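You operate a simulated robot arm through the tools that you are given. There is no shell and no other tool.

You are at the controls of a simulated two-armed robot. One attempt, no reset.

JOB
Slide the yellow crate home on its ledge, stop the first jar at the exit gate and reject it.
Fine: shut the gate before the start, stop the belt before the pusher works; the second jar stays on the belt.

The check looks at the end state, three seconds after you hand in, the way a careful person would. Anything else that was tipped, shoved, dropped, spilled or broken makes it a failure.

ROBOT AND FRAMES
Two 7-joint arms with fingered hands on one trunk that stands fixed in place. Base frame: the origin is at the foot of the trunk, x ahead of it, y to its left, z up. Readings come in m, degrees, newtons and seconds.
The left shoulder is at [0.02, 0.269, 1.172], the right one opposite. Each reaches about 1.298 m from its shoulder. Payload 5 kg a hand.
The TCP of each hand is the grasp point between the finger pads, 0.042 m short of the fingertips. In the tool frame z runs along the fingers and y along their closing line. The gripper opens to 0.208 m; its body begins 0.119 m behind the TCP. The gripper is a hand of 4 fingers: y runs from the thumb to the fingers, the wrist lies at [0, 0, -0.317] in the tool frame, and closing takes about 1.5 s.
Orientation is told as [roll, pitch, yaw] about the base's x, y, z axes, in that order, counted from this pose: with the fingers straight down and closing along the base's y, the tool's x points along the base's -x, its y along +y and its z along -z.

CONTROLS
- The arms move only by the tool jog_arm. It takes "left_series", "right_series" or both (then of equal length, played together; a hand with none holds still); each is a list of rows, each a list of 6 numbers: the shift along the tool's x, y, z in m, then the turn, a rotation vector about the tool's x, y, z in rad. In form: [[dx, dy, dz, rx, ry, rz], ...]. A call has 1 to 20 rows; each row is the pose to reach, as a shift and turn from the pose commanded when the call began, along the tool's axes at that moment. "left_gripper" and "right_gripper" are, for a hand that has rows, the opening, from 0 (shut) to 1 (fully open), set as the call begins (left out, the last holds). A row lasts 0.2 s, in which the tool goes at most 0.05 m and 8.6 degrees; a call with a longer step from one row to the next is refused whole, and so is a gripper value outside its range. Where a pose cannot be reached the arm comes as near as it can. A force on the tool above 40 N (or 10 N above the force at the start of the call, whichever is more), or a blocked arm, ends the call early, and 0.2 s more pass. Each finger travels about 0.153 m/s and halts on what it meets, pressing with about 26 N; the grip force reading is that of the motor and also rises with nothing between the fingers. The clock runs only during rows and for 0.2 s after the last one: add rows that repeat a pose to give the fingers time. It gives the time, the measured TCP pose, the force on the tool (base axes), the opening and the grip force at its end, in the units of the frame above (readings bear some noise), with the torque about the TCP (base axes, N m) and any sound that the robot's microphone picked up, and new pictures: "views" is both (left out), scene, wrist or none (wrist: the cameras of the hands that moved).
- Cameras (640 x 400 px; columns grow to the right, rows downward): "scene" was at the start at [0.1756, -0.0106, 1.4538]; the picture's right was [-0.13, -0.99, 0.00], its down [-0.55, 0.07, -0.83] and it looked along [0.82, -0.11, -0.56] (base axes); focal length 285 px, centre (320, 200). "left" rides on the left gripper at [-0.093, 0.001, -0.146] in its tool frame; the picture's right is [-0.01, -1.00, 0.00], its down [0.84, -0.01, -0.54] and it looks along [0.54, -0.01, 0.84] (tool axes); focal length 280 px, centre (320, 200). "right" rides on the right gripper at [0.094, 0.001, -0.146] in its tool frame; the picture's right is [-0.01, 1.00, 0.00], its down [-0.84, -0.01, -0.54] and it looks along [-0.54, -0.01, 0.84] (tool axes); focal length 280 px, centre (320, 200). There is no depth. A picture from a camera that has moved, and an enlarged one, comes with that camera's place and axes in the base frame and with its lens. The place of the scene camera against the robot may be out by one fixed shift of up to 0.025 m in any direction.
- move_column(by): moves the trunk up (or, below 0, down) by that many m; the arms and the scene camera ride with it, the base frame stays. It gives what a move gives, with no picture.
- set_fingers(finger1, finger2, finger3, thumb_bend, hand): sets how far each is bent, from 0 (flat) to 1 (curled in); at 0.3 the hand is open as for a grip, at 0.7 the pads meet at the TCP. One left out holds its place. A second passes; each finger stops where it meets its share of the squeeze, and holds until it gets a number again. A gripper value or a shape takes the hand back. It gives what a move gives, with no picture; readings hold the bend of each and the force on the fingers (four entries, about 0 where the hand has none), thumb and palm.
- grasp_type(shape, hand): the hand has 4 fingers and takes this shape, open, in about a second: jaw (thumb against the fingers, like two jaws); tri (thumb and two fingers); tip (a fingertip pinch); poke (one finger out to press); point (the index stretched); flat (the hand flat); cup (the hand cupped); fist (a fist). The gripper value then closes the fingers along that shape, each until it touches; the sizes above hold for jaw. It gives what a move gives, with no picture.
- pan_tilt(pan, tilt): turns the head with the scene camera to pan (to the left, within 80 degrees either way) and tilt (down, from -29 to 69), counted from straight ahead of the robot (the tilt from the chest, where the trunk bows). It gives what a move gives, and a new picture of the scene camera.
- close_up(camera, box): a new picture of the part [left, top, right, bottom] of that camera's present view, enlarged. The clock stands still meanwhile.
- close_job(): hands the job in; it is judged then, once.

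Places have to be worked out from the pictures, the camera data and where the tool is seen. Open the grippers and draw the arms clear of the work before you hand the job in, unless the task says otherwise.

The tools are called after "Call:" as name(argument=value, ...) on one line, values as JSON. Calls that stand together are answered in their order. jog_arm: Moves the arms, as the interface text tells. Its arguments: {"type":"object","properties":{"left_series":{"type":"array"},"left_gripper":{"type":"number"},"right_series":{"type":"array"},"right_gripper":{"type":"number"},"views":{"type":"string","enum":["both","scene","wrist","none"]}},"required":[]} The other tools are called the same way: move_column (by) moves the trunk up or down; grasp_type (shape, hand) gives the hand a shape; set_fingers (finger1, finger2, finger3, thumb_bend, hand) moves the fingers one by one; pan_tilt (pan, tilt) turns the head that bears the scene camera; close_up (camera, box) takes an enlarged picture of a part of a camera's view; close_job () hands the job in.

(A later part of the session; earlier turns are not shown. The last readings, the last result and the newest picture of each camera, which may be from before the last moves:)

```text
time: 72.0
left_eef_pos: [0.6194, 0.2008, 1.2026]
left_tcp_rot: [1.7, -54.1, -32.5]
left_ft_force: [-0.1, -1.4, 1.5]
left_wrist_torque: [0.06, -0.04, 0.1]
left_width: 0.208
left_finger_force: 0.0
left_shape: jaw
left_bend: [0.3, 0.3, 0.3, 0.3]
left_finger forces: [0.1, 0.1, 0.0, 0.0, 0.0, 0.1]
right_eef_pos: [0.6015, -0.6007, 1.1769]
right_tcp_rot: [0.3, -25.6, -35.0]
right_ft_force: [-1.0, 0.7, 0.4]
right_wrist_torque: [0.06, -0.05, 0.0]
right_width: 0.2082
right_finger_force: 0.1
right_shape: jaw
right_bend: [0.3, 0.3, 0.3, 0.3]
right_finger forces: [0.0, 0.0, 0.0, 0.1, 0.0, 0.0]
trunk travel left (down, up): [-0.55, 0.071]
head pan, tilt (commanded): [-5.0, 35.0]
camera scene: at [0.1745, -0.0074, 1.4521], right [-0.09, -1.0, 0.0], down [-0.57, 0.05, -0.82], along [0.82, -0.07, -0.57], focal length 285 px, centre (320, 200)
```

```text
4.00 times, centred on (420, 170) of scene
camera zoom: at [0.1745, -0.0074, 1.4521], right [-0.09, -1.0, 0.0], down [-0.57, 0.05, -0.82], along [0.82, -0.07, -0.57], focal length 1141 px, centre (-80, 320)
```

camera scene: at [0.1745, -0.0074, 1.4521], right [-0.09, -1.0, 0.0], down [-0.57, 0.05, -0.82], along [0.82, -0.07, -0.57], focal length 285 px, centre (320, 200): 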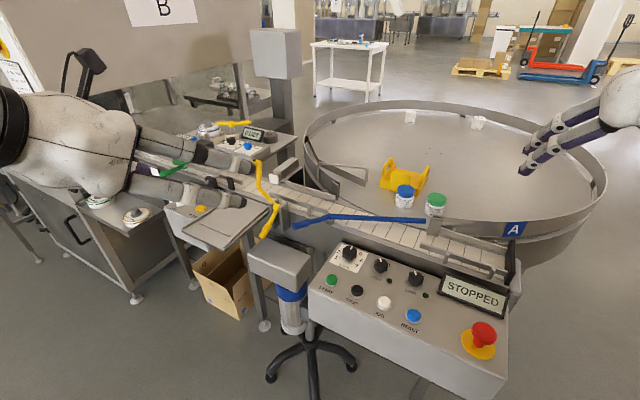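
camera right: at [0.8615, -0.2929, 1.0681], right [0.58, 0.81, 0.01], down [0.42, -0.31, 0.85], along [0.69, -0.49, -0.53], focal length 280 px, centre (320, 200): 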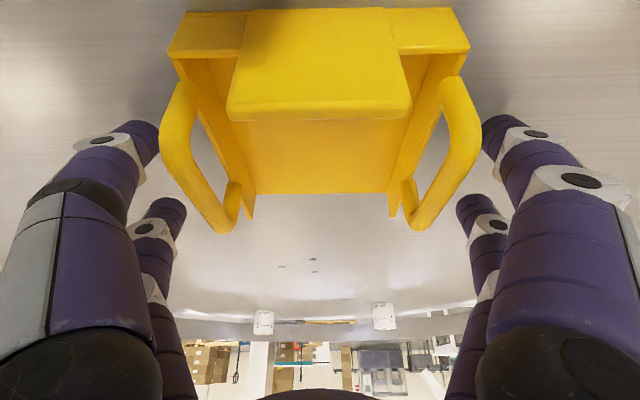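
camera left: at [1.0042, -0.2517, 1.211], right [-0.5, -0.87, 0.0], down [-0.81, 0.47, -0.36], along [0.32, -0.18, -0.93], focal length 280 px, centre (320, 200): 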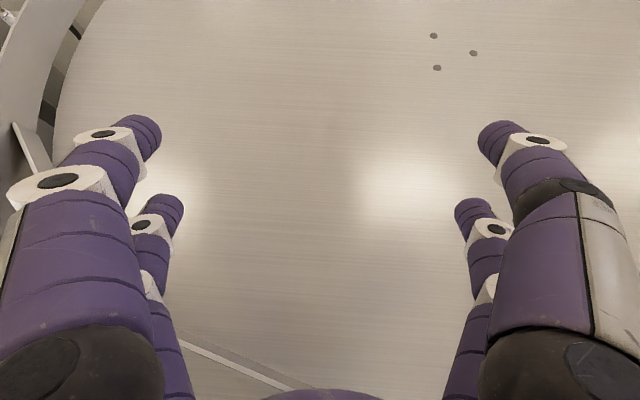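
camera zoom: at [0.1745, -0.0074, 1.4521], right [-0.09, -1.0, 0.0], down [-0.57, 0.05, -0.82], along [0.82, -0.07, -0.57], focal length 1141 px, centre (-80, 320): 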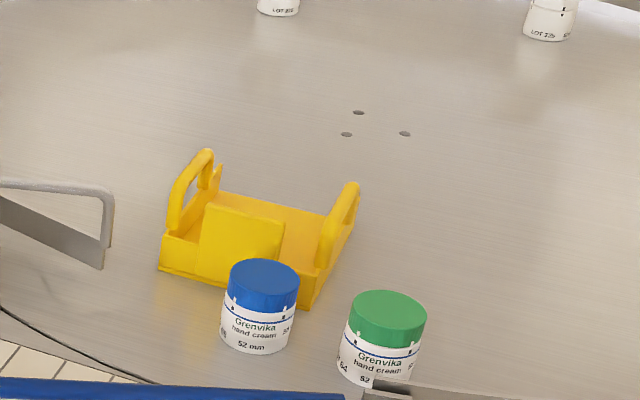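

The crate stands alone on the table. Now the left hand goes over to it with a ~59° tilt, stopping above it at z≈1.09.

Call:
jog_arm(left_series=[[-0.0182, -0.0279, 0.0285, 0.011, -0.0145, 0.0045], [-0.0363, -0.0559, 0.057, 0.022, -0.029, 0.009], [-0.0545, -0.0838, 0.0855, 0.0325, -0.0435, 0.0135], [-0.0726, -0.1117, 0.114, 0.043, -0.058, 0.018], [-0.0908, -0.1397, 0.1425, 0.054, -0.0725, 0.0225], [-0.1089, -0.1676, 0.171, 0.065, -0.087, 0.027]], views="none")

Call:
jog_arm(left_series=[[-0.0124, -0.0108, 0.0401, 0, 0, 0], [-0.0248, -0.0215, 0.0802, 0, 0, 0], [-0.0373, -0.0323, 0.1202, 0, 0, 0], [-0.0497, -0.043, 0.1603, 0, 0, 0], [-0.0621, -0.0538, 0.2004, 0, 0, 0], [-0.0745, -0.0646, 0.2405, 0, 0, 0], [-0.0869, -0.0753, 0.2806, 0, 0, 0], [-0.0994, -0.0861, 0.3206, 0, 0, 0], [-0.1118, -0.0968, 0.3607, 0, 0, 0], [-0.1242, -0.1076, 0.4008, 0, 0, 0]], views="both")

Call:
close_up(camera="left", box=[180, 140, 500, 340])

```text
time: 73.4
left_eef_pos: [0.7088, -0.0479, 1.1858]
left_tcp_rot: [0.4, -59.0, -35.3]
left_ft_force: [0.7, -0.3, 0.8]
left_wrist_torque: [0.04, -0.01, 0.02]
left_width: 0.208
left_finger_force: 0.1
left_shape: jaw
left_bend: [0.3, 0.3, 0.3, 0.3]
left_finger forces: [0.0, 0.0, 0.0, 0.0, 0.0, 0.0]
right_eef_pos: [0.6035, -0.5994, 1.1758]
right_tcp_rot: [0.2, -25.5, -35.0]
right_ft_force: [0.6, -0.1, 0.4]
right_wrist_torque: [0.05, 0.02, -0.01]
right_width: 0.2078
right_finger_force: 0.0
right_shape: jaw
right_bend: [0.3, 0.3, 0.3, 0.3]
right_finger forces: [0.1, 0.0, 0.0, 0.1, 0.1, 0.1]
trunk travel left (down, up): [-0.55, 0.071]
head pan, tilt (commanded): [-5.0, 35.0]
```

```text
time: 75.6
left_eef_pos: [0.9771, -0.3694, 1.0877]
left_tcp_rot: [0.5, -59.0, -35.4]
left_ft_force: [1.1, 0.0, 0.0]
left_wrist_torque: [-0.01, 0.03, 0.03]
left_width: 0.2081
left_finger_force: 0.1
left_shape: jaw
left_bend: [0.3, 0.3, 0.3, 0.3]
left_finger forces: [0.1, 0.0, 0.1, 0.0, 0.0, 0.0]
right_eef_pos: [0.6014, -0.6004, 1.1757]
right_tcp_rot: [0.2, -25.5, -35.2]
right_ft_force: [-0.9, -1.6, -1.4]
right_wrist_torque: [0.15, -0.04, 0.07]
right_width: 0.2079
right_finger_force: 0.1
right_shape: jaw
right_bend: [0.3, 0.3, 0.3, 0.3]
right_finger forces: [0.0, 0.0, 0.0, 0.0, 0.1, 0.0]
trunk travel left (down, up): [-0.55, 0.071]
head pan, tilt (commanded): [-5.0, 35.0]
camera scene: at [0.1753, -0.008, 1.4517], right [-0.09, -1.0, 0.0], down [-0.57, 0.05, -0.82], along [0.82, -0.07, -0.57], focal length 285 px, centre (320, 200)
camera left: at [0.9147, -0.3258, 1.2425], right [-0.57, -0.82, 0.01], down [-0.74, 0.51, -0.45], along [0.36, -0.26, -0.9], focal length 280 px, centre (320, 200)
```

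scene: 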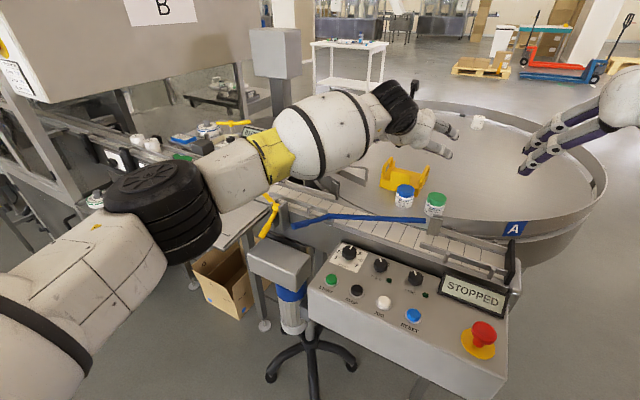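
left: 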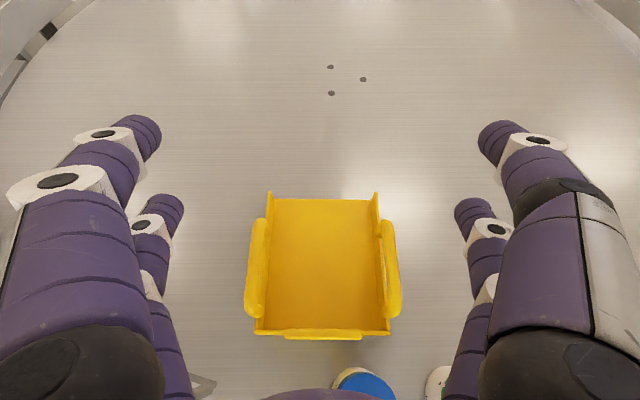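

```text
2.00 times, centred on (340, 240) of left
camera zoom: at [0.9147, -0.3258, 1.2425], right [-0.57, -0.82, 0.01], down [-0.74, 0.51, -0.45], along [0.36, -0.26, -0.9], focal length 561 px, centre (280, 120)
```

zoom: 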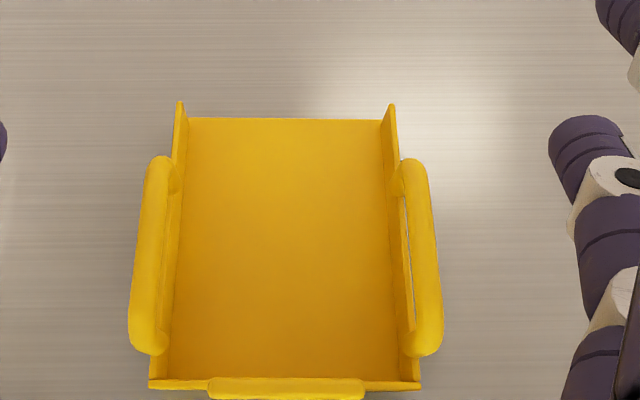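

The crate is square and centred in the left hand's view, TCP about 7 mm short of its centre. I descend two-thirds of the way and check clearance to the jars.

Call:
jog_arm(left_series=[[0.0265, 0, 0.0179, 0, 0, 0], [0.053, 0, 0.0357, 0, 0, 0]], views="both")

Call:
close_up(camera="scene", box=[340, 100, 500, 220])

```text
time: 76.2
left_eef_pos: [0.9815, -0.3693, 1.0238]
left_tcp_rot: [0.2, -59.1, -35.3]
left_ft_force: [0.8, -0.5, 0.4]
left_wrist_torque: [-0.01, 0.04, -0.08]
left_width: 0.2083
left_finger_force: 0.0
left_shape: jaw
left_bend: [0.3, 0.3, 0.3, 0.3]
left_finger forces: [0.0, 0.0, 0.0, 0.0, 0.0, 0.0]
right_eef_pos: [0.6024, -0.5984, 1.1772]
right_tcp_rot: [0.0, -25.5, -35.1]
right_ft_force: [0.6, -0.5, -0.9]
right_wrist_torque: [-0.02, 0.07, -0.05]
right_width: 0.208
right_finger_force: 0.0
right_shape: jaw
right_bend: [0.3, 0.3, 0.3, 0.3]
right_finger forces: [0.0, 0.0, 0.0, 0.1, 0.0, 0.0]
trunk travel left (down, up): [-0.55, 0.071]
head pan, tilt (commanded): [-5.0, 35.0]
camera scene: at [0.1758, -0.0068, 1.4518], right [-0.09, -1.0, 0.0], down [-0.57, 0.05, -0.82], along [0.82, -0.07, -0.57], focal length 285 px, centre (320, 200)
camera left: at [0.9192, -0.3261, 1.1801], right [-0.57, -0.82, 0.01], down [-0.74, 0.5, -0.45], along [0.36, -0.26, -0.9], focal length 280 px, centre (320, 200)
```

scene: 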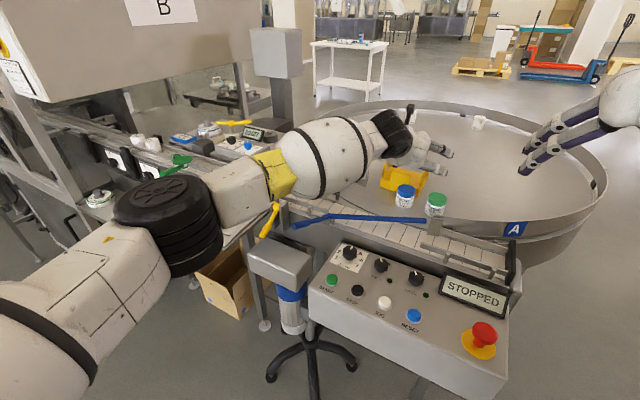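
left: 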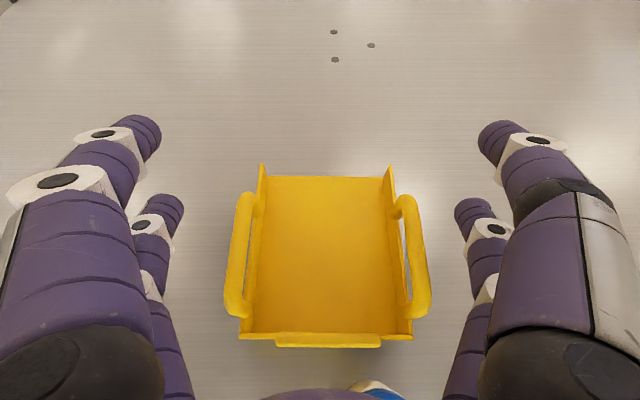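

```text
3.33 times, centred on (420, 160) of scene
camera zoom: at [0.1758, -0.0068, 1.4518], right [-0.09, -1.0, 0.0], down [-0.57, 0.05, -0.82], along [0.82, -0.07, -0.57], focal length 951 px, centre (-13, 333)
```

zoom: 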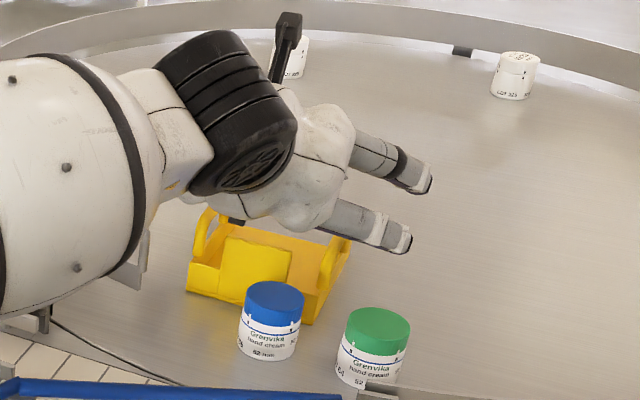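

The handles' middle lies ~2 cm nearer than the TCP and 4 mm to the right; I correct by moving slightly back while lowering to z≈0.995, then look again before closing.

Call:
jog_arm(left_series=[[0.0158, -0.002, 0.0019, 0, 0, 0], [0.0316, -0.004, 0.0038, 0, 0, 0], [0.0316, -0.004, 0.0038, 0, 0, 0]], views="both")

Call:
close_up(camera="scene", box=[340, 100, 500, 220])

```text
time: 77.0
left_eef_pos: [0.9679, -0.367, 0.9932]
left_tcp_rot: [0.3, -59.0, -35.3]
left_ft_force: [-0.1, 0.0, 0.7]
left_wrist_torque: [-0.03, 0.01, 0.0]
left_width: 0.208
left_finger_force: 0.1
left_shape: jaw
left_bend: [0.3, 0.3, 0.3, 0.3]
left_finger forces: [0.0, 0.0, 0.0, 0.0, 0.0, 0.0]
right_eef_pos: [0.6019, -0.6008, 1.1763]
right_tcp_rot: [0.3, -25.5, -35.0]
right_ft_force: [-0.5, 0.6, 0.0]
right_wrist_torque: [-0.01, 0.05, 0.01]
right_width: 0.208
right_finger_force: 0.1
right_shape: jaw
right_bend: [0.3, 0.3, 0.3, 0.3]
right_finger forces: [0.1, 0.0, 0.0, 0.1, 0.1, 0.0]
trunk travel left (down, up): [-0.55, 0.071]
head pan, tilt (commanded): [-5.0, 35.0]
camera scene: at [0.1753, -0.0069, 1.4518], right [-0.09, -1.0, 0.0], down [-0.57, 0.05, -0.82], along [0.82, -0.07, -0.57], focal length 285 px, centre (320, 200)
camera left: at [0.9052, -0.3219, 1.1499], right [-0.57, -0.82, 0.01], down [-0.74, 0.5, -0.45], along [0.36, -0.26, -0.9], focal length 280 px, centre (320, 200)
```

scene: 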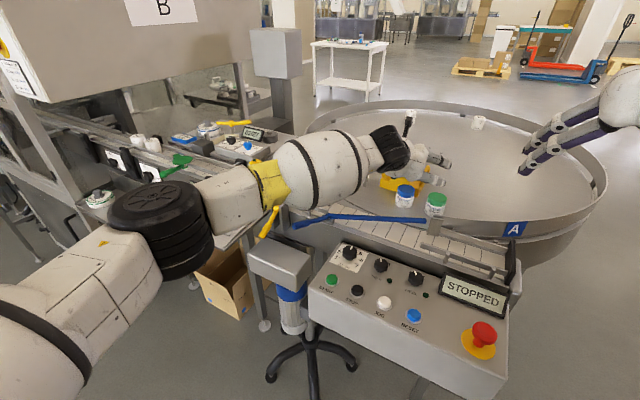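
left: 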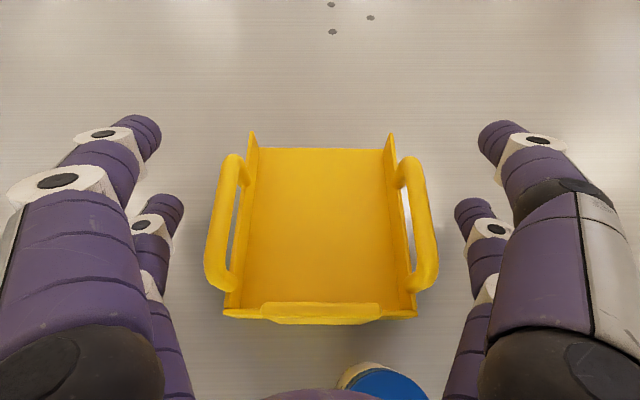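

```text
3.33 times, centred on (420, 160) of scene
camera zoom: at [0.1753, -0.0069, 1.4518], right [-0.09, -1.0, 0.0], down [-0.57, 0.05, -0.82], along [0.82, -0.07, -0.57], focal length 951 px, centre (-13, 333)
```

zoom: 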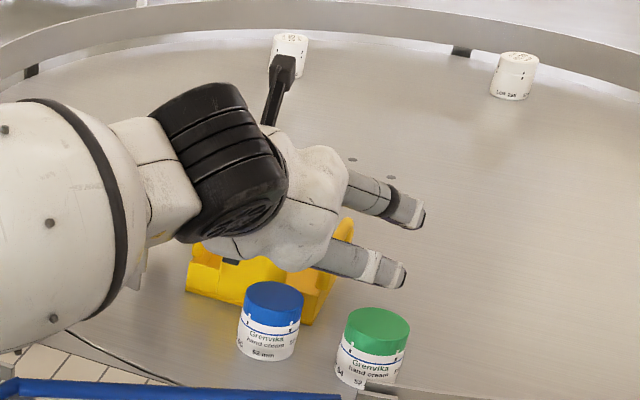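

The handles are centred between the fingers and the palm stays above the blue jar without contact. I close the left hand.

Call:
jog_arm(left_series=[[0, 0, 0, 0, 0, 0], [0, 0, 0, 0, 0, 0], [0, 0, 0, 0, 0, 0], [0, 0, 0, 0, 0, 0], [0, 0, 0, 0, 0, 0], [0, 0, 0, 0, 0, 0], [0, 0, 0, 0, 0, 0]], left_gripper=0.2, views="wrist")

Call:
close_up(camera="scene", box=[340, 100, 500, 220])

```text
time: 78.6
left_eef_pos: [0.9682, -0.3652, 0.9956]
left_tcp_rot: [0.3, -59.1, -35.3]
left_ft_force: [-0.6, 0.1, 10.9]
left_wrist_torque: [-0.1, -0.12, 0.05]
left_width: 0.0753
left_finger_force: 0.0
left_shape: jaw
left_bend: [0.73, 0.37, 0.37, 0.7]
left_finger forces: [0.1, 23.7, 23.6, 0.0, 0.0, 0.0]
right_eef_pos: [0.6014, -0.599, 1.1763]
right_tcp_rot: [0.2, -25.6, -35.0]
right_ft_force: [0.5, -0.1, 0.1]
right_wrist_torque: [0.0, 0.04, 0.01]
right_width: 0.2078
right_finger_force: 0.0
right_shape: jaw
right_bend: [0.3, 0.3, 0.3, 0.3]
right_finger forces: [0.0, 0.1, 0.0, 0.0, 0.0, 0.1]
trunk travel left (down, up): [-0.55, 0.071]
head pan, tilt (commanded): [-5.0, 35.0]
camera left: at [0.9048, -0.3216, 1.1513], right [-0.57, -0.82, 0.01], down [-0.74, 0.5, -0.45], along [0.36, -0.26, -0.89], focal length 280 px, centre (320, 200)
```

left: 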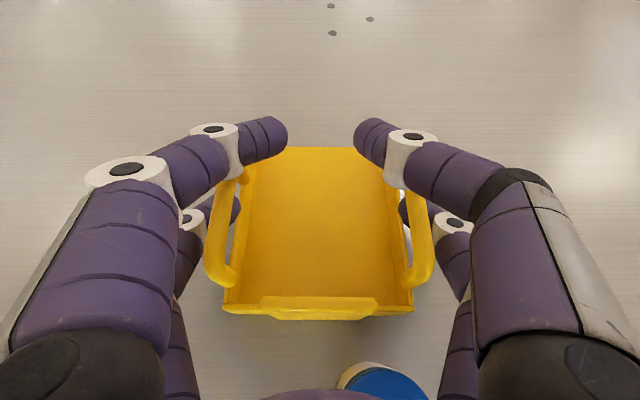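

```text
3.33 times, centred on (420, 160) of scene
camera zoom: at [0.1746, -0.0066, 1.452], right [-0.09, -1.0, 0.0], down [-0.57, 0.05, -0.82], along [0.82, -0.07, -0.57], focal length 951 px, centre (-13, 333)
```

zoom: 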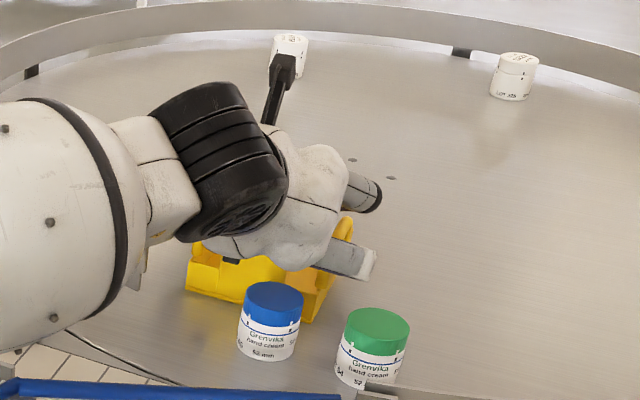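

The lower fingers grip through the handle loops (24 N each) and the upper fingers have closed over the bars, caging them. I try a gentle 3 cm lift to see how the crate hangs.

Call:
jog_arm(left_series=[[-0.0086, 0, -0.0052, 0, 0, 0], [-0.0171, 0, -0.0103, 0, 0, 0], [-0.0257, 0, -0.0155, 0, 0, 0], [-0.0257, 0, -0.0155, 0, 0, 0]], views="wrist")

Call:
close_up(camera="scene", box=[340, 100, 500, 220])

```text
time: 79.6
left_eef_pos: [0.969, -0.3672, 1.0222]
left_tcp_rot: [0.2, -59.0, -35.2]
left_ft_force: [1.1, -1.6, -2.6]
left_wrist_torque: [-0.01, 0.02, 0.02]
left_width: 0.0755
left_finger_force: 0.0
left_shape: jaw
left_bend: [0.73, 0.38, 0.38, 0.7]
left_finger forces: [0.1, 23.3, 23.3, 0.1, 0.0, 0.1]
right_eef_pos: [0.6024, -0.6003, 1.1764]
right_tcp_rot: [0.3, -25.5, -35.0]
right_ft_force: [0.1, 0.3, -0.3]
right_wrist_torque: [0.03, 0.01, -0.01]
right_width: 0.2079
right_finger_force: 0.1
right_shape: jaw
right_bend: [0.3, 0.3, 0.3, 0.3]
right_finger forces: [0.1, 0.1, 0.0, 0.0, 0.1, 0.0]
trunk travel left (down, up): [-0.55, 0.071]
head pan, tilt (commanded): [-5.0, 35.0]
camera left: at [0.9063, -0.3217, 1.1783], right [-0.57, -0.82, 0.01], down [-0.74, 0.5, -0.44], along [0.36, -0.26, -0.9], focal length 280 px, centre (320, 200)
```

left: 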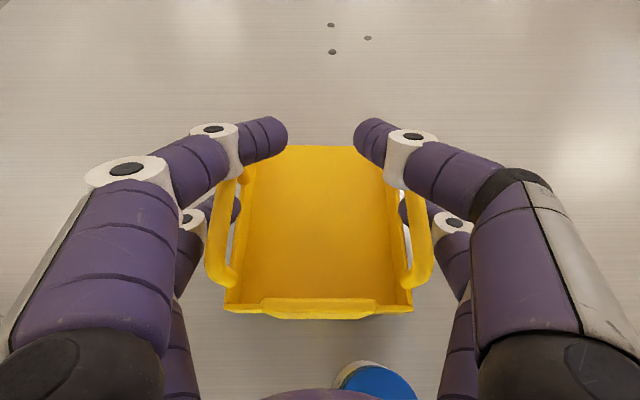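

```text
3.33 times, centred on (420, 160) of scene
camera zoom: at [0.1758, -0.0072, 1.4517], right [-0.09, -1.0, 0.0], down [-0.57, 0.05, -0.82], along [0.82, -0.07, -0.57], focal length 951 px, centre (-13, 333)
```

zoom: 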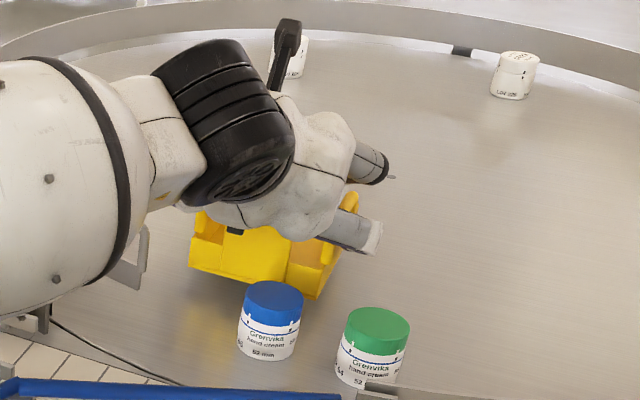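

The crate hangs level and firm in the left hand. I lift it higher and carry it along the near side of the belt to about (0.70, 0.20, 1.17), in front of the ledge's mouth.

Call:
jog_arm(left_series=[[-0.0286, 0, -0.0172, 0, 0, 0], [-0.0571, 0, -0.0343, 0, 0, 0], [-0.0857, 0, -0.0515, 0, 0, 0], [-0.0698, 0.0083, -0.0883, 0, 0, 0], [-0.0539, 0.0166, -0.125, 0, 0, 0], [-0.0381, 0.0249, -0.1618, 0, 0, 0], [-0.0222, 0.0332, -0.1985, 0, 0, 0], [-0.0063, 0.0415, -0.2353, 0, 0, 0], [0.0096, 0.0498, -0.2721, 0, 0, 0], [0.0255, 0.0581, -0.3088, 0, 0, 0], [0.0413, 0.0664, -0.3456, 0, 0, 0], [0.0572, 0.0747, -0.3823, 0, 0, 0], [0.0694, 0.1039, -0.4026, 0, 0, 0], [0.0816, 0.1331, -0.4228, 0, 0, 0], [0.0937, 0.1623, -0.4431, 0, 0, 0], [0.1059, 0.1915, -0.4634, 0, 0, 0], [0.1181, 0.2207, -0.4836, 0, 0, 0], [0.1303, 0.2499, -0.5039, 0, 0, 0], [0.1424, 0.2791, -0.5241, 0, 0, 0], [0.1546, 0.3083, -0.5444, 0, 0, 0]], views="both")

```text
time: 83.8
left_eef_pos: [0.6968, 0.2003, 1.1714]
left_tcp_rot: [0.3, -59.0, -35.2]
left_ft_force: [0.4, 1.6, -2.1]
left_wrist_torque: [-0.03, -0.02, -0.06]
left_width: 0.0762
left_finger_force: 0.1
left_shape: jaw
left_bend: [0.73, 0.38, 0.38, 0.7]
left_finger forces: [0.0, 23.4, 23.5, 0.1, 0.0, 0.0]
right_eef_pos: [0.6028, -0.5977, 1.1774]
right_tcp_rot: [0.1, -25.6, -35.0]
right_ft_force: [-0.8, -0.2, 0.5]
right_wrist_torque: [-0.08, 0.05, -0.04]
right_width: 0.208
right_finger_force: 0.1
right_shape: jaw
right_bend: [0.3, 0.3, 0.3, 0.3]
right_finger forces: [0.0, 0.0, 0.0, 0.0, 0.0, 0.0]
trunk travel left (down, up): [-0.55, 0.071]
head pan, tilt (commanded): [-5.0, 35.0]
camera scene: at [0.1754, -0.0059, 1.4519], right [-0.09, -1.0, 0.0], down [-0.57, 0.05, -0.82], along [0.82, -0.07, -0.57], focal length 285 px, centre (320, 200)
camera left: at [0.634, 0.245, 1.3267], right [-0.57, -0.82, 0.01], down [-0.74, 0.5, -0.45], along [0.36, -0.26, -0.9], focal length 280 px, centre (320, 200)
```

scene: 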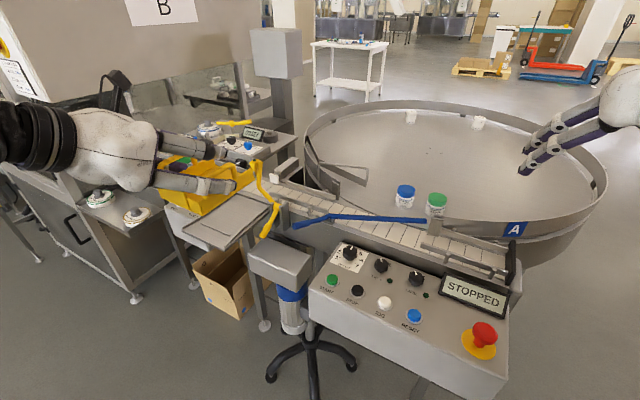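
left: 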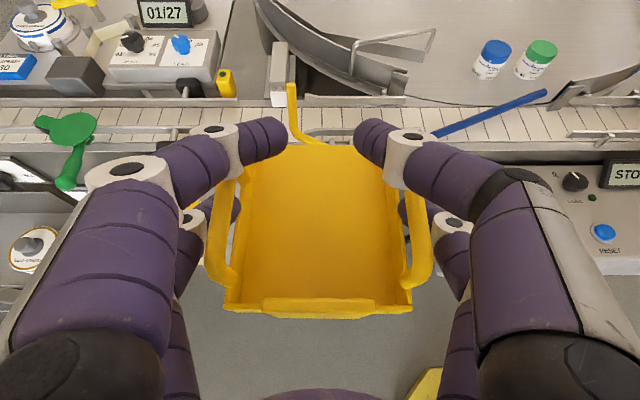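

The crate is in front of the ledge, jars on the table undisturbed, and the hand is parallel to the belt. I lower and shift to put the crate's open front just before the ledge mouth (TCP ≈ (0.671, 0.31, 1.06)) and look.

Call:
jog_arm(left_series=[[0.0344, 0.0187, -0.0039, 0, 0, 0], [0.0689, 0.0374, -0.0078, 0, 0, 0], [0.1033, 0.056, -0.0116, 0, 0, 0], [0.1377, 0.0747, -0.0155, 0, 0, 0], [0.1377, 0.0747, -0.0155, 0, 0, 0]], views="both")

Call:
close_up(camera="left", box=[200, 60, 440, 210])

Call:
close_up(camera="scene", box=[120, 140, 300, 260])

```text
time: 85.0
left_eef_pos: [0.6732, 0.3075, 1.0609]
left_tcp_rot: [0.3, -59.0, -35.2]
left_ft_force: [0.8, 0.3, -2.3]
left_wrist_torque: [0.02, 0.01, 0.01]
left_width: 0.0759
left_finger_force: 0.1
left_shape: jaw
left_bend: [0.73, 0.38, 0.38, 0.7]
left_finger forces: [0.0, 23.2, 23.4, 0.0, 0.0, 0.0]
right_eef_pos: [0.6024, -0.6, 1.1768]
right_tcp_rot: [0.2, -25.4, -35.0]
right_ft_force: [-0.2, 0.2, 0.1]
right_wrist_torque: [0.01, -0.01, -0.03]
right_width: 0.2078
right_finger_force: 0.2
right_shape: jaw
right_bend: [0.3, 0.3, 0.3, 0.3]
right_finger forces: [0.1, 0.0, 0.0, 0.0, 0.0, 0.0]
trunk travel left (down, up): [-0.55, 0.071]
head pan, tilt (commanded): [-5.0, 35.0]
camera scene: at [0.1755, -0.0071, 1.4518], right [-0.09, -1.0, 0.0], down [-0.57, 0.05, -0.82], along [0.82, -0.07, -0.57], focal length 285 px, centre (320, 200)
camera left: at [0.6104, 0.3524, 1.2172], right [-0.57, -0.82, 0.01], down [-0.74, 0.5, -0.45], along [0.36, -0.26, -0.9], focal length 280 px, centre (320, 200)
```

scene: 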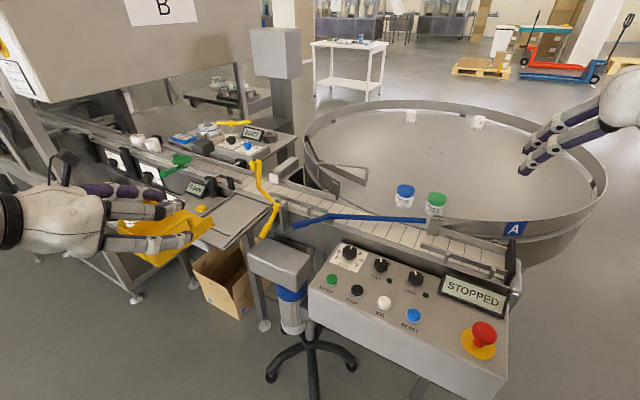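
left: 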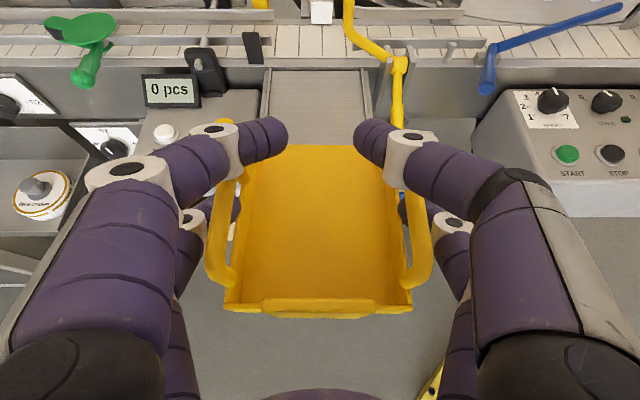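

```text
2.67 times, centred on (320, 135) of left
camera zoom: at [0.6104, 0.3524, 1.2172], right [-0.57, -0.82, 0.01], down [-0.74, 0.5, -0.45], along [0.36, -0.26, -0.9], focal length 748 px, centre (320, 373)
```

zoom: 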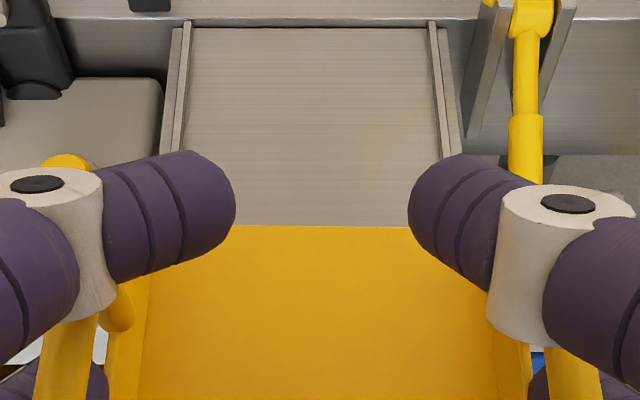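

```text
3.33 times, centred on (210, 200) of scene
camera zoom: at [0.1755, -0.0071, 1.4518], right [-0.09, -1.0, 0.0], down [-0.57, 0.05, -0.82], along [0.82, -0.07, -0.57], focal length 951 px, centre (687, 200)
```

zoom: 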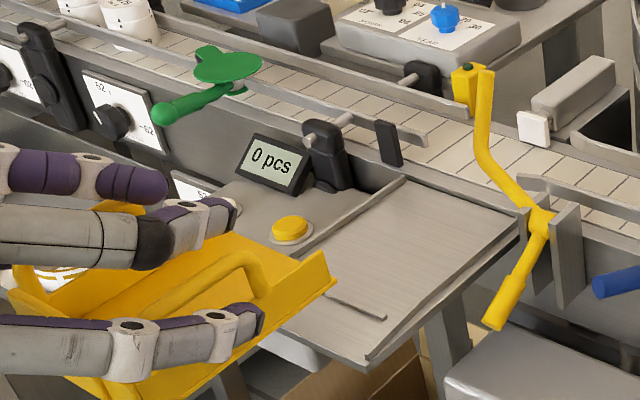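

The ledge ahead is visible between its rails: inner width ≈0.137 m, its centre ~4.5 mm to the left of the crate's centre, directions parallel. I shift 4.5 mm left and advance the crate over the ledge, bottom still ~4 cm above it, stopping 2 cm short of the belt frame.

Call:
jog_arm(left_series=[[0.0157, 0.0045, 0.0094, 0, 0, 0], [-0.0049, 0.0045, 0.0437, 0, 0, 0], [-0.0255, 0.0045, 0.078, 0, 0, 0], [-0.0461, 0.0045, 0.1122, 0, 0, 0], [-0.0677, 0.0045, 0.1482, 0, 0, 0], [-0.0677, 0.0045, 0.1482, 0, 0, 0]], views="both")

Call:
close_up(camera="left", box=[180, 80, 460, 330])

Call:
close_up(camera="scene", box=[150, 140, 310, 260])

```text
time: 86.4
left_eef_pos: [0.8051, 0.2196, 1.0462]
left_tcp_rot: [0.4, -59.0, -35.2]
left_ft_force: [0.6, 1.3, -2.2]
left_wrist_torque: [-0.03, 0.02, 0.0]
left_width: 0.0758
left_finger_force: 0.1
left_shape: jaw
left_bend: [0.73, 0.38, 0.38, 0.7]
left_finger forces: [0.0, 23.0, 23.2, 0.0, 0.0, 0.1]
right_eef_pos: [0.6033, -0.598, 1.1767]
right_tcp_rot: [0.1, -25.6, -34.9]
right_ft_force: [-0.1, 0.0, 0.3]
right_wrist_torque: [0.01, 0.02, -0.02]
right_width: 0.2079
right_finger_force: 0.1
right_shape: jaw
right_bend: [0.3, 0.3, 0.3, 0.3]
right_finger forces: [0.0, 0.0, 0.1, 0.0, 0.0, 0.1]
trunk travel left (down, up): [-0.55, 0.071]
head pan, tilt (commanded): [-5.0, 35.0]
camera scene: at [0.1754, -0.0064, 1.4519], right [-0.09, -1.0, 0.0], down [-0.57, 0.05, -0.82], along [0.82, -0.07, -0.57], focal length 285 px, centre (320, 200)
camera left: at [0.7417, 0.2636, 1.2017], right [-0.57, -0.82, 0.01], down [-0.74, 0.5, -0.45], along [0.36, -0.26, -0.9], focal length 280 px, centre (320, 200)
```

scene: 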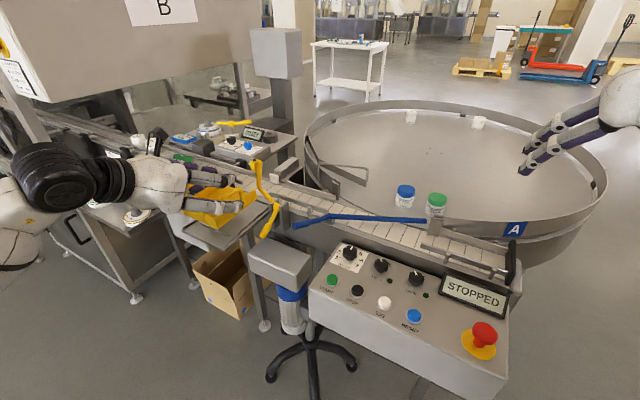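
left: 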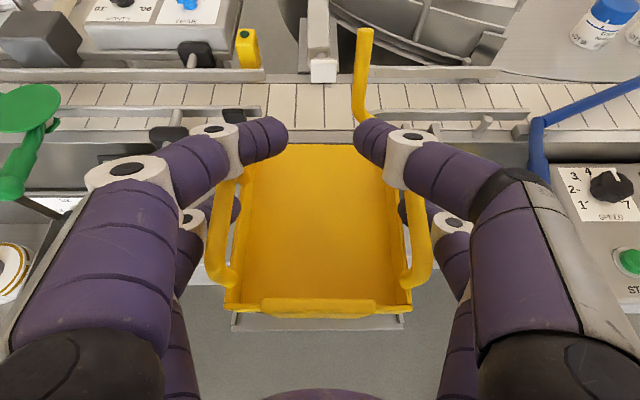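

```text
1.60 times, centred on (320, 205) of left
camera zoom: at [0.7417, 0.2636, 1.2017], right [-0.57, -0.82, 0.01], down [-0.74, 0.5, -0.45], along [0.36, -0.26, -0.9], focal length 449 px, centre (320, 192)
```

zoom: 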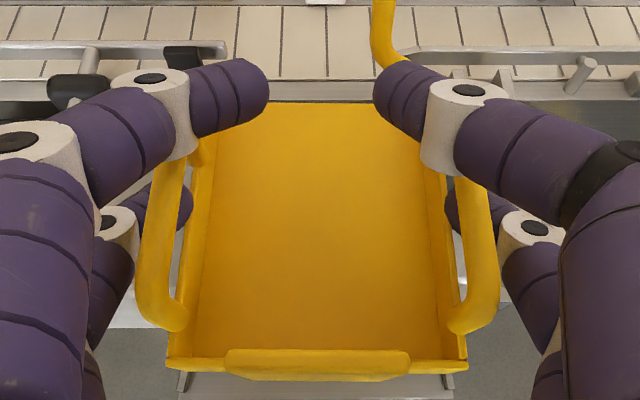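

```text
3.33 times, centred on (230, 200) of scene
camera zoom: at [0.1754, -0.0064, 1.4519], right [-0.09, -1.0, 0.0], down [-0.57, 0.05, -0.82], along [0.82, -0.07, -0.57], focal length 951 px, centre (620, 200)
```

zoom: 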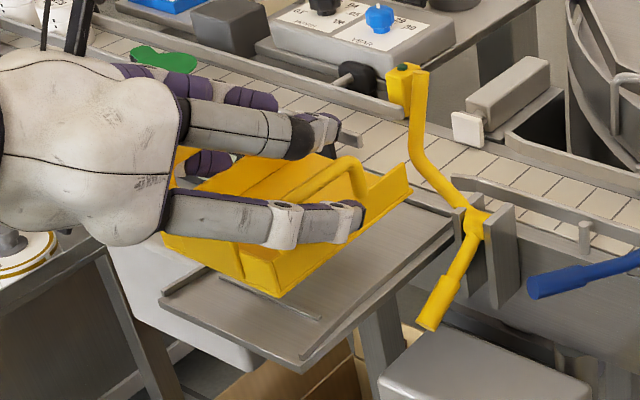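

Crate is centred over the ledge to within ~1–2 mm. I lower 2.5 cm, then continue in small steps until contact.

Call:
jog_arm(left_series=[[0.0107, 0.0005, 0.0064, 0, 0, 0], [0.0214, 0.001, 0.0129, 0, 0, 0], [0.0214, 0.001, 0.0129, 0, 0, 0]], views="none")

Call:
close_up(camera="scene", box=[150, 140, 310, 260])

Call:
close_up(camera="left", box=[180, 80, 460, 330])

```text
time: 87.2
left_eef_pos: [0.8065, 0.2195, 1.0198]
left_tcp_rot: [0.3, -59.0, -35.4]
left_ft_force: [0.3, 0.1, -2.0]
left_wrist_torque: [0.01, 0.0, 0.0]
left_width: 0.0759
left_finger_force: 0.0
left_shape: jaw
left_bend: [0.73, 0.38, 0.38, 0.7]
left_finger forces: [0.0, 22.9, 23.2, 0.1, 0.1, 0.0]
right_eef_pos: [0.6036, -0.5999, 1.1763]
right_tcp_rot: [0.2, -25.5, -35.1]
right_ft_force: [-0.2, 0.1, 1.5]
right_wrist_torque: [0.0, 0.03, -0.01]
right_width: 0.2079
right_finger_force: 0.1
right_shape: jaw
right_bend: [0.3, 0.3, 0.3, 0.3]
right_finger forces: [0.0, 0.0, 0.0, 0.0, 0.0, 0.0]
trunk travel left (down, up): [-0.55, 0.071]
head pan, tilt (commanded): [-5.0, 35.0]
```

```text
3.33 times, centred on (230, 200) of scene
camera zoom: at [0.1756, -0.0069, 1.4518], right [-0.09, -1.0, 0.0], down [-0.57, 0.05, -0.82], along [0.82, -0.07, -0.57], focal length 951 px, centre (620, 200)
```

zoom: 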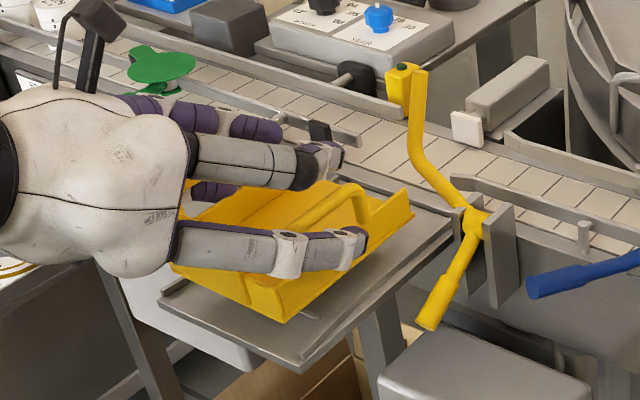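

```text
1.60 times, centred on (320, 205) of left
camera zoom: at [0.7431, 0.2649, 1.175], right [-0.57, -0.82, 0.01], down [-0.74, 0.5, -0.45], along [0.36, -0.26, -0.9], focal length 449 px, centre (320, 192)
```

zoom: 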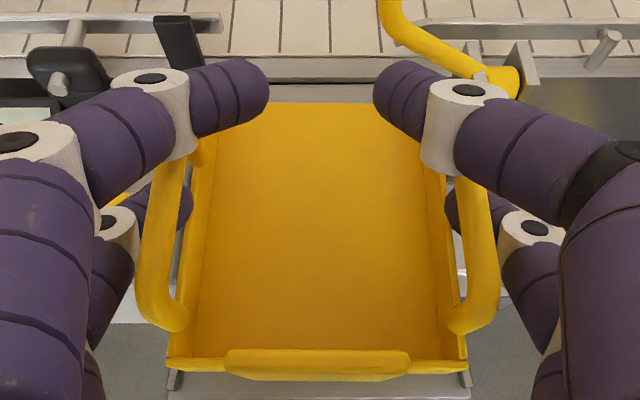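

Still free and nicely centred between the rails. I lower further in small steps, watching for contact.

Call:
jog_arm(left_series=[[0.0051, 0, 0.0031, 0, 0, 0], [0.0086, 0, 0.0052, 0, 0, 0]], views="none")

Call:
jog_arm(left_series=[[0.0034, 0, 0.0021, 0, 0, 0], [0.0034, 0, 0.0021, 0, 0, 0]], views="none")

Call:
jog_arm(left_series=[[0.0026, 0, 0.0015, 0, 0, 0], [0.0026, 0, 0.0015, 0, 0, 0]], views="none")

Call:
close_up(camera="scene", box=[150, 140, 310, 260])

Call:
close_up(camera="left", box=[180, 80, 460, 330])

```text
time: 87.8
left_eef_pos: [0.8068, 0.2196, 1.009]
left_tcp_rot: [0.2, -59.0, -35.2]
left_ft_force: [-0.4, -0.6, -2.2]
left_wrist_torque: [-0.03, -0.02, 0.0]
left_width: 0.0758
left_finger_force: 0.1
left_shape: jaw
left_bend: [0.73, 0.38, 0.38, 0.7]
left_finger forces: [0.1, 22.9, 23.2, 0.0, 0.0, 0.0]
right_eef_pos: [0.6021, -0.5985, 1.1767]
right_tcp_rot: [0.1, -25.7, -35.0]
right_ft_force: [0.1, 0.3, -0.8]
right_wrist_torque: [0.0, 0.02, -0.04]
right_width: 0.2079
right_finger_force: 0.0
right_shape: jaw
right_bend: [0.3, 0.3, 0.3, 0.3]
right_finger forces: [0.1, 0.0, 0.0, 0.1, 0.0, 0.0]
trunk travel left (down, up): [-0.55, 0.071]
head pan, tilt (commanded): [-5.0, 35.0]
```

```text
time: 88.4
left_eef_pos: [0.8085, 0.2202, 1.0049]
left_tcp_rot: [0.3, -59.0, -35.2]
left_ft_force: [0.0, -0.2, -1.7]
left_wrist_torque: [-0.02, -0.01, 0.02]
left_width: 0.0759
left_finger_force: 0.0
left_shape: jaw
left_bend: [0.73, 0.38, 0.38, 0.7]
left_finger forces: [0.0, 22.9, 23.2, 0.1, 0.1, 0.0]
right_eef_pos: [0.6035, -0.5981, 1.177]
right_tcp_rot: [0.2, -25.6, -35.0]
right_ft_force: [1.1, -0.4, -0.3]
right_wrist_torque: [-0.01, 0.0, 0.02]
right_width: 0.2081
right_finger_force: 0.1
right_shape: jaw
right_bend: [0.3, 0.3, 0.3, 0.3]
right_finger forces: [0.0, 0.1, 0.1, 0.0, 0.1, 0.0]
trunk travel left (down, up): [-0.55, 0.071]
head pan, tilt (commanded): [-5.0, 35.0]
```

```text
time: 89.0
left_eef_pos: [0.8073, 0.2197, 1.0018]
left_tcp_rot: [0.3, -59.0, -35.3]
left_ft_force: [-0.8, -0.7, -2.2]
left_wrist_torque: [0.01, -0.03, -0.01]
left_width: 0.0757
left_finger_force: 0.1
left_shape: jaw
left_bend: [0.73, 0.38, 0.38, 0.7]
left_finger forces: [0.1, 22.8, 23.2, 0.0, 0.0, 0.0]
right_eef_pos: [0.603, -0.5986, 1.177]
right_tcp_rot: [0.2, -25.6, -35.0]
right_ft_force: [0.0, 0.2, 0.4]
right_wrist_torque: [-0.02, 0.01, 0.01]
right_width: 0.2078
right_finger_force: 0.0
right_shape: jaw
right_bend: [0.3, 0.3, 0.3, 0.3]
right_finger forces: [0.0, 0.0, 0.1, 0.0, 0.0, 0.0]
trunk travel left (down, up): [-0.55, 0.071]
head pan, tilt (commanded): [-5.0, 35.0]
```

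```text
3.33 times, centred on (230, 200) of scene
camera zoom: at [0.1754, -0.0069, 1.4518], right [-0.09, -1.0, 0.0], down [-0.57, 0.05, -0.82], along [0.82, -0.07, -0.57], focal length 951 px, centre (620, 200)
```

zoom: 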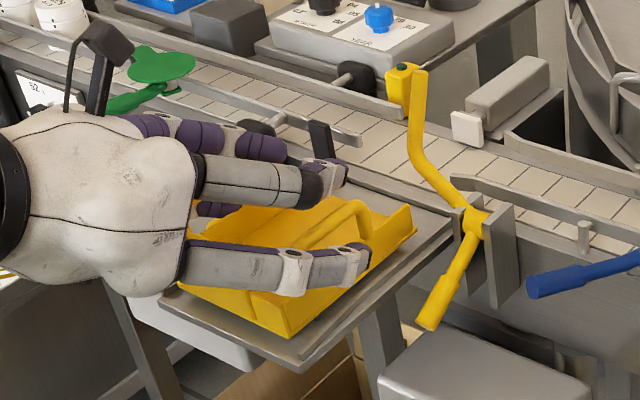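

```text
1.60 times, centred on (320, 205) of left
camera zoom: at [0.744, 0.2648, 1.1579], right [-0.57, -0.82, 0.01], down [-0.74, 0.5, -0.45], along [0.36, -0.26, -0.9], focal length 449 px, centre (320, 192)
```

zoom: 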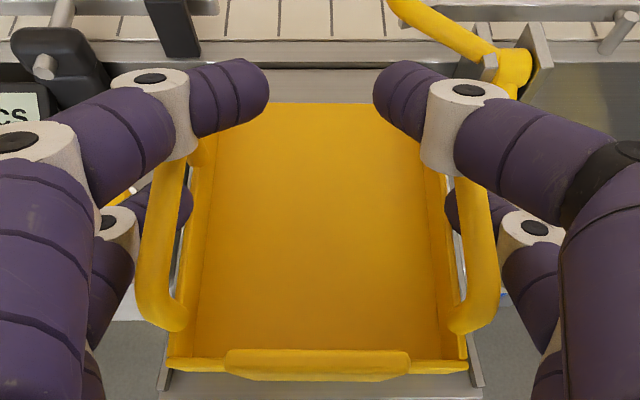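

No contact yet at z=1.002; the crate still needs about 2–3 cm towards the belt to pass the catch bar. I slide it forward 1.5 cm at this height and check.

Call:
jog_arm(left_series=[[-0.0039, 0, 0.0064, 0, 0, 0], [-0.0077, 0, 0.0129, 0, 0, 0], [-0.0077, 0, 0.0129, 0, 0, 0]], views="none")

Call:
close_up(camera="scene", box=[180, 140, 300, 230])

Call:
close_up(camera="left", box=[180, 80, 460, 330])

```text
time: 89.8
left_eef_pos: [0.8193, 0.2112, 1.0025]
left_tcp_rot: [0.2, -59.0, -35.3]
left_ft_force: [-0.3, -0.5, -1.5]
left_wrist_torque: [-0.01, 0.0, -0.02]
left_width: 0.0758
left_finger_force: 0.1
left_shape: jaw
left_bend: [0.73, 0.38, 0.38, 0.7]
left_finger forces: [0.1, 22.9, 23.1, 0.0, 0.0, 0.1]
right_eef_pos: [0.6024, -0.5988, 1.1769]
right_tcp_rot: [0.2, -25.6, -35.0]
right_ft_force: [0.3, -0.2, -0.5]
right_wrist_torque: [-0.02, 0.01, 0.01]
right_width: 0.208
right_finger_force: 0.0
right_shape: jaw
right_bend: [0.3, 0.3, 0.3, 0.3]
right_finger forces: [0.0, 0.1, 0.0, 0.0, 0.0, 0.0]
trunk travel left (down, up): [-0.55, 0.071]
head pan, tilt (commanded): [-5.0, 35.0]
```

```text
4.44 times, centred on (240, 185) of scene
camera zoom: at [0.1755, -0.0068, 1.4518], right [-0.09, -1.0, 0.0], down [-0.57, 0.05, -0.82], along [0.82, -0.07, -0.57], focal length 1268 px, centre (676, 267)
```

zoom: 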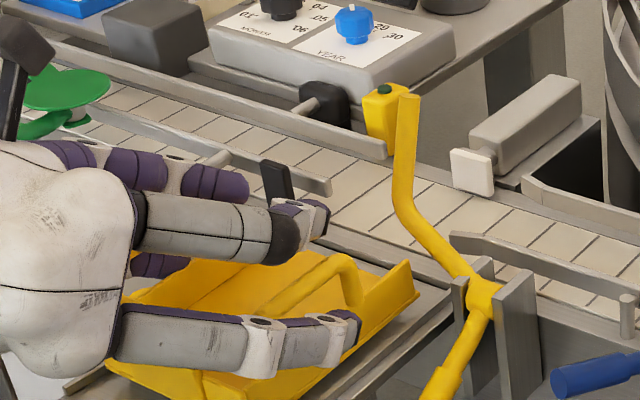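

```text
1.60 times, centred on (320, 205) of left
camera zoom: at [0.7567, 0.2564, 1.1581], right [-0.57, -0.82, 0.01], down [-0.74, 0.5, -0.45], along [0.36, -0.26, -0.9], focal length 449 px, centre (320, 192)
```

zoom: 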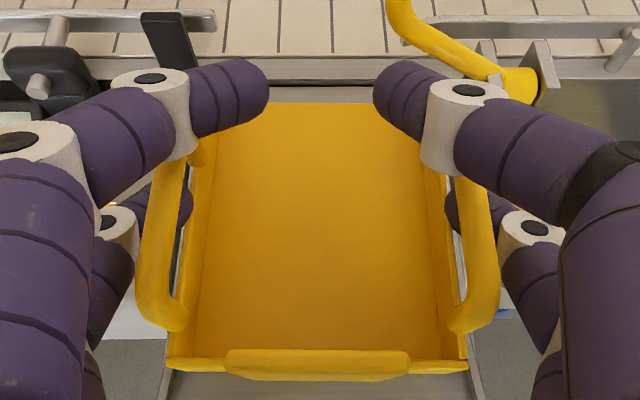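

About 1.8 cm remain between the crate's front edge and the ledge's end at the belt frame. I move forward another 1.2 cm.

Call:
jog_arm(left_series=[[-0.0031, 0, 0.0051, 0, 0, 0], [-0.0062, 0, 0.0103, 0, 0, 0], [-0.0062, 0, 0.0103, 0, 0, 0]], views="none")

Call:
close_up(camera="scene", box=[200, 160, 290, 225])

Call:
close_up(camera="left", box=[230, 90, 420, 200])

Call:
close_up(camera="left", box=[200, 240, 440, 390])

```text
time: 90.6
left_eef_pos: [0.8301, 0.2046, 1.0024]
left_tcp_rot: [0.3, -59.1, -35.3]
left_ft_force: [0.1, -0.8, -1.4]
left_wrist_torque: [0.02, -0.02, -0.03]
left_width: 0.0758
left_finger_force: 0.1
left_shape: jaw
left_bend: [0.73, 0.38, 0.38, 0.7]
left_finger forces: [0.1, 22.8, 23.3, 0.0, 0.0, 0.0]
right_eef_pos: [0.6032, -0.6005, 1.1755]
right_tcp_rot: [0.3, -25.8, -35.0]
right_ft_force: [0.1, -0.4, 0.2]
right_wrist_torque: [-0.01, -0.01, 0.01]
right_width: 0.2079
right_finger_force: 0.1
right_shape: jaw
right_bend: [0.3, 0.3, 0.3, 0.3]
right_finger forces: [0.0, 0.0, 0.1, 0.0, 0.1, 0.0]
trunk travel left (down, up): [-0.55, 0.071]
head pan, tilt (commanded): [-5.0, 35.0]
```

```text
6.15 times, centred on (245, 192) of scene
camera zoom: at [0.1755, -0.0068, 1.4518], right [-0.09, -1.0, 0.0], down [-0.57, 0.05, -0.82], along [0.82, -0.07, -0.57], focal length 1755 px, centre (782, 246)
```

zoom: 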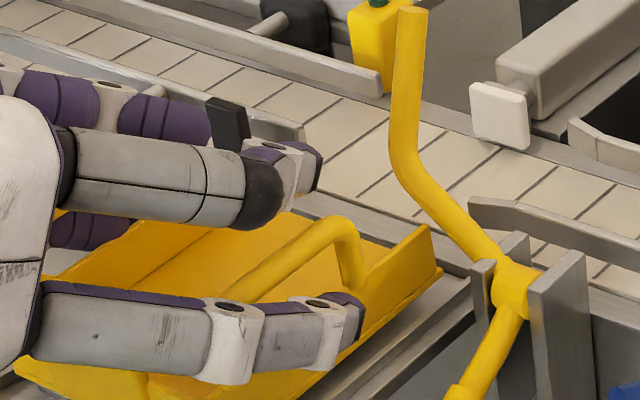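

```text
3.37 times, centred on (325, 145) of left
camera zoom: at [0.7671, 0.2495, 1.1575], right [-0.57, -0.82, 0.01], down [-0.74, 0.5, -0.44], along [0.36, -0.26, -0.9], focal length 944 px, centre (303, 385)
```

zoom: 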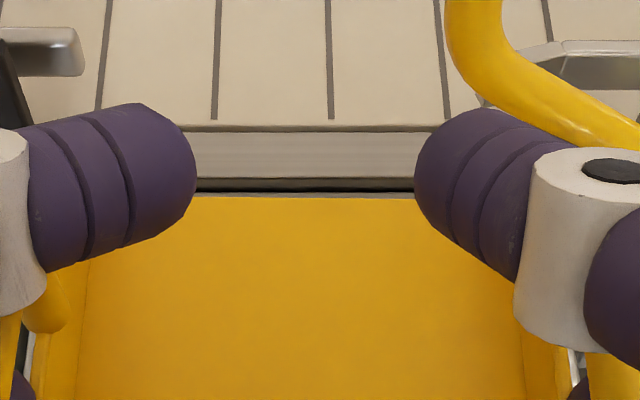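

```text
2.67 times, centred on (320, 315) of left
camera zoom: at [0.7671, 0.2495, 1.1575], right [-0.57, -0.82, 0.01], down [-0.74, 0.5, -0.44], along [0.36, -0.26, -0.9], focal length 748 px, centre (320, -107)
```

zoom: 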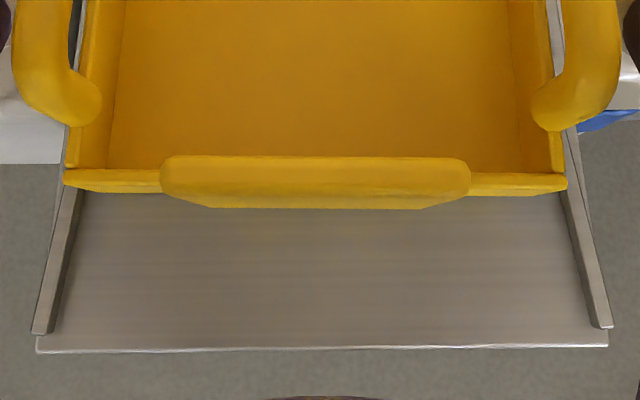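

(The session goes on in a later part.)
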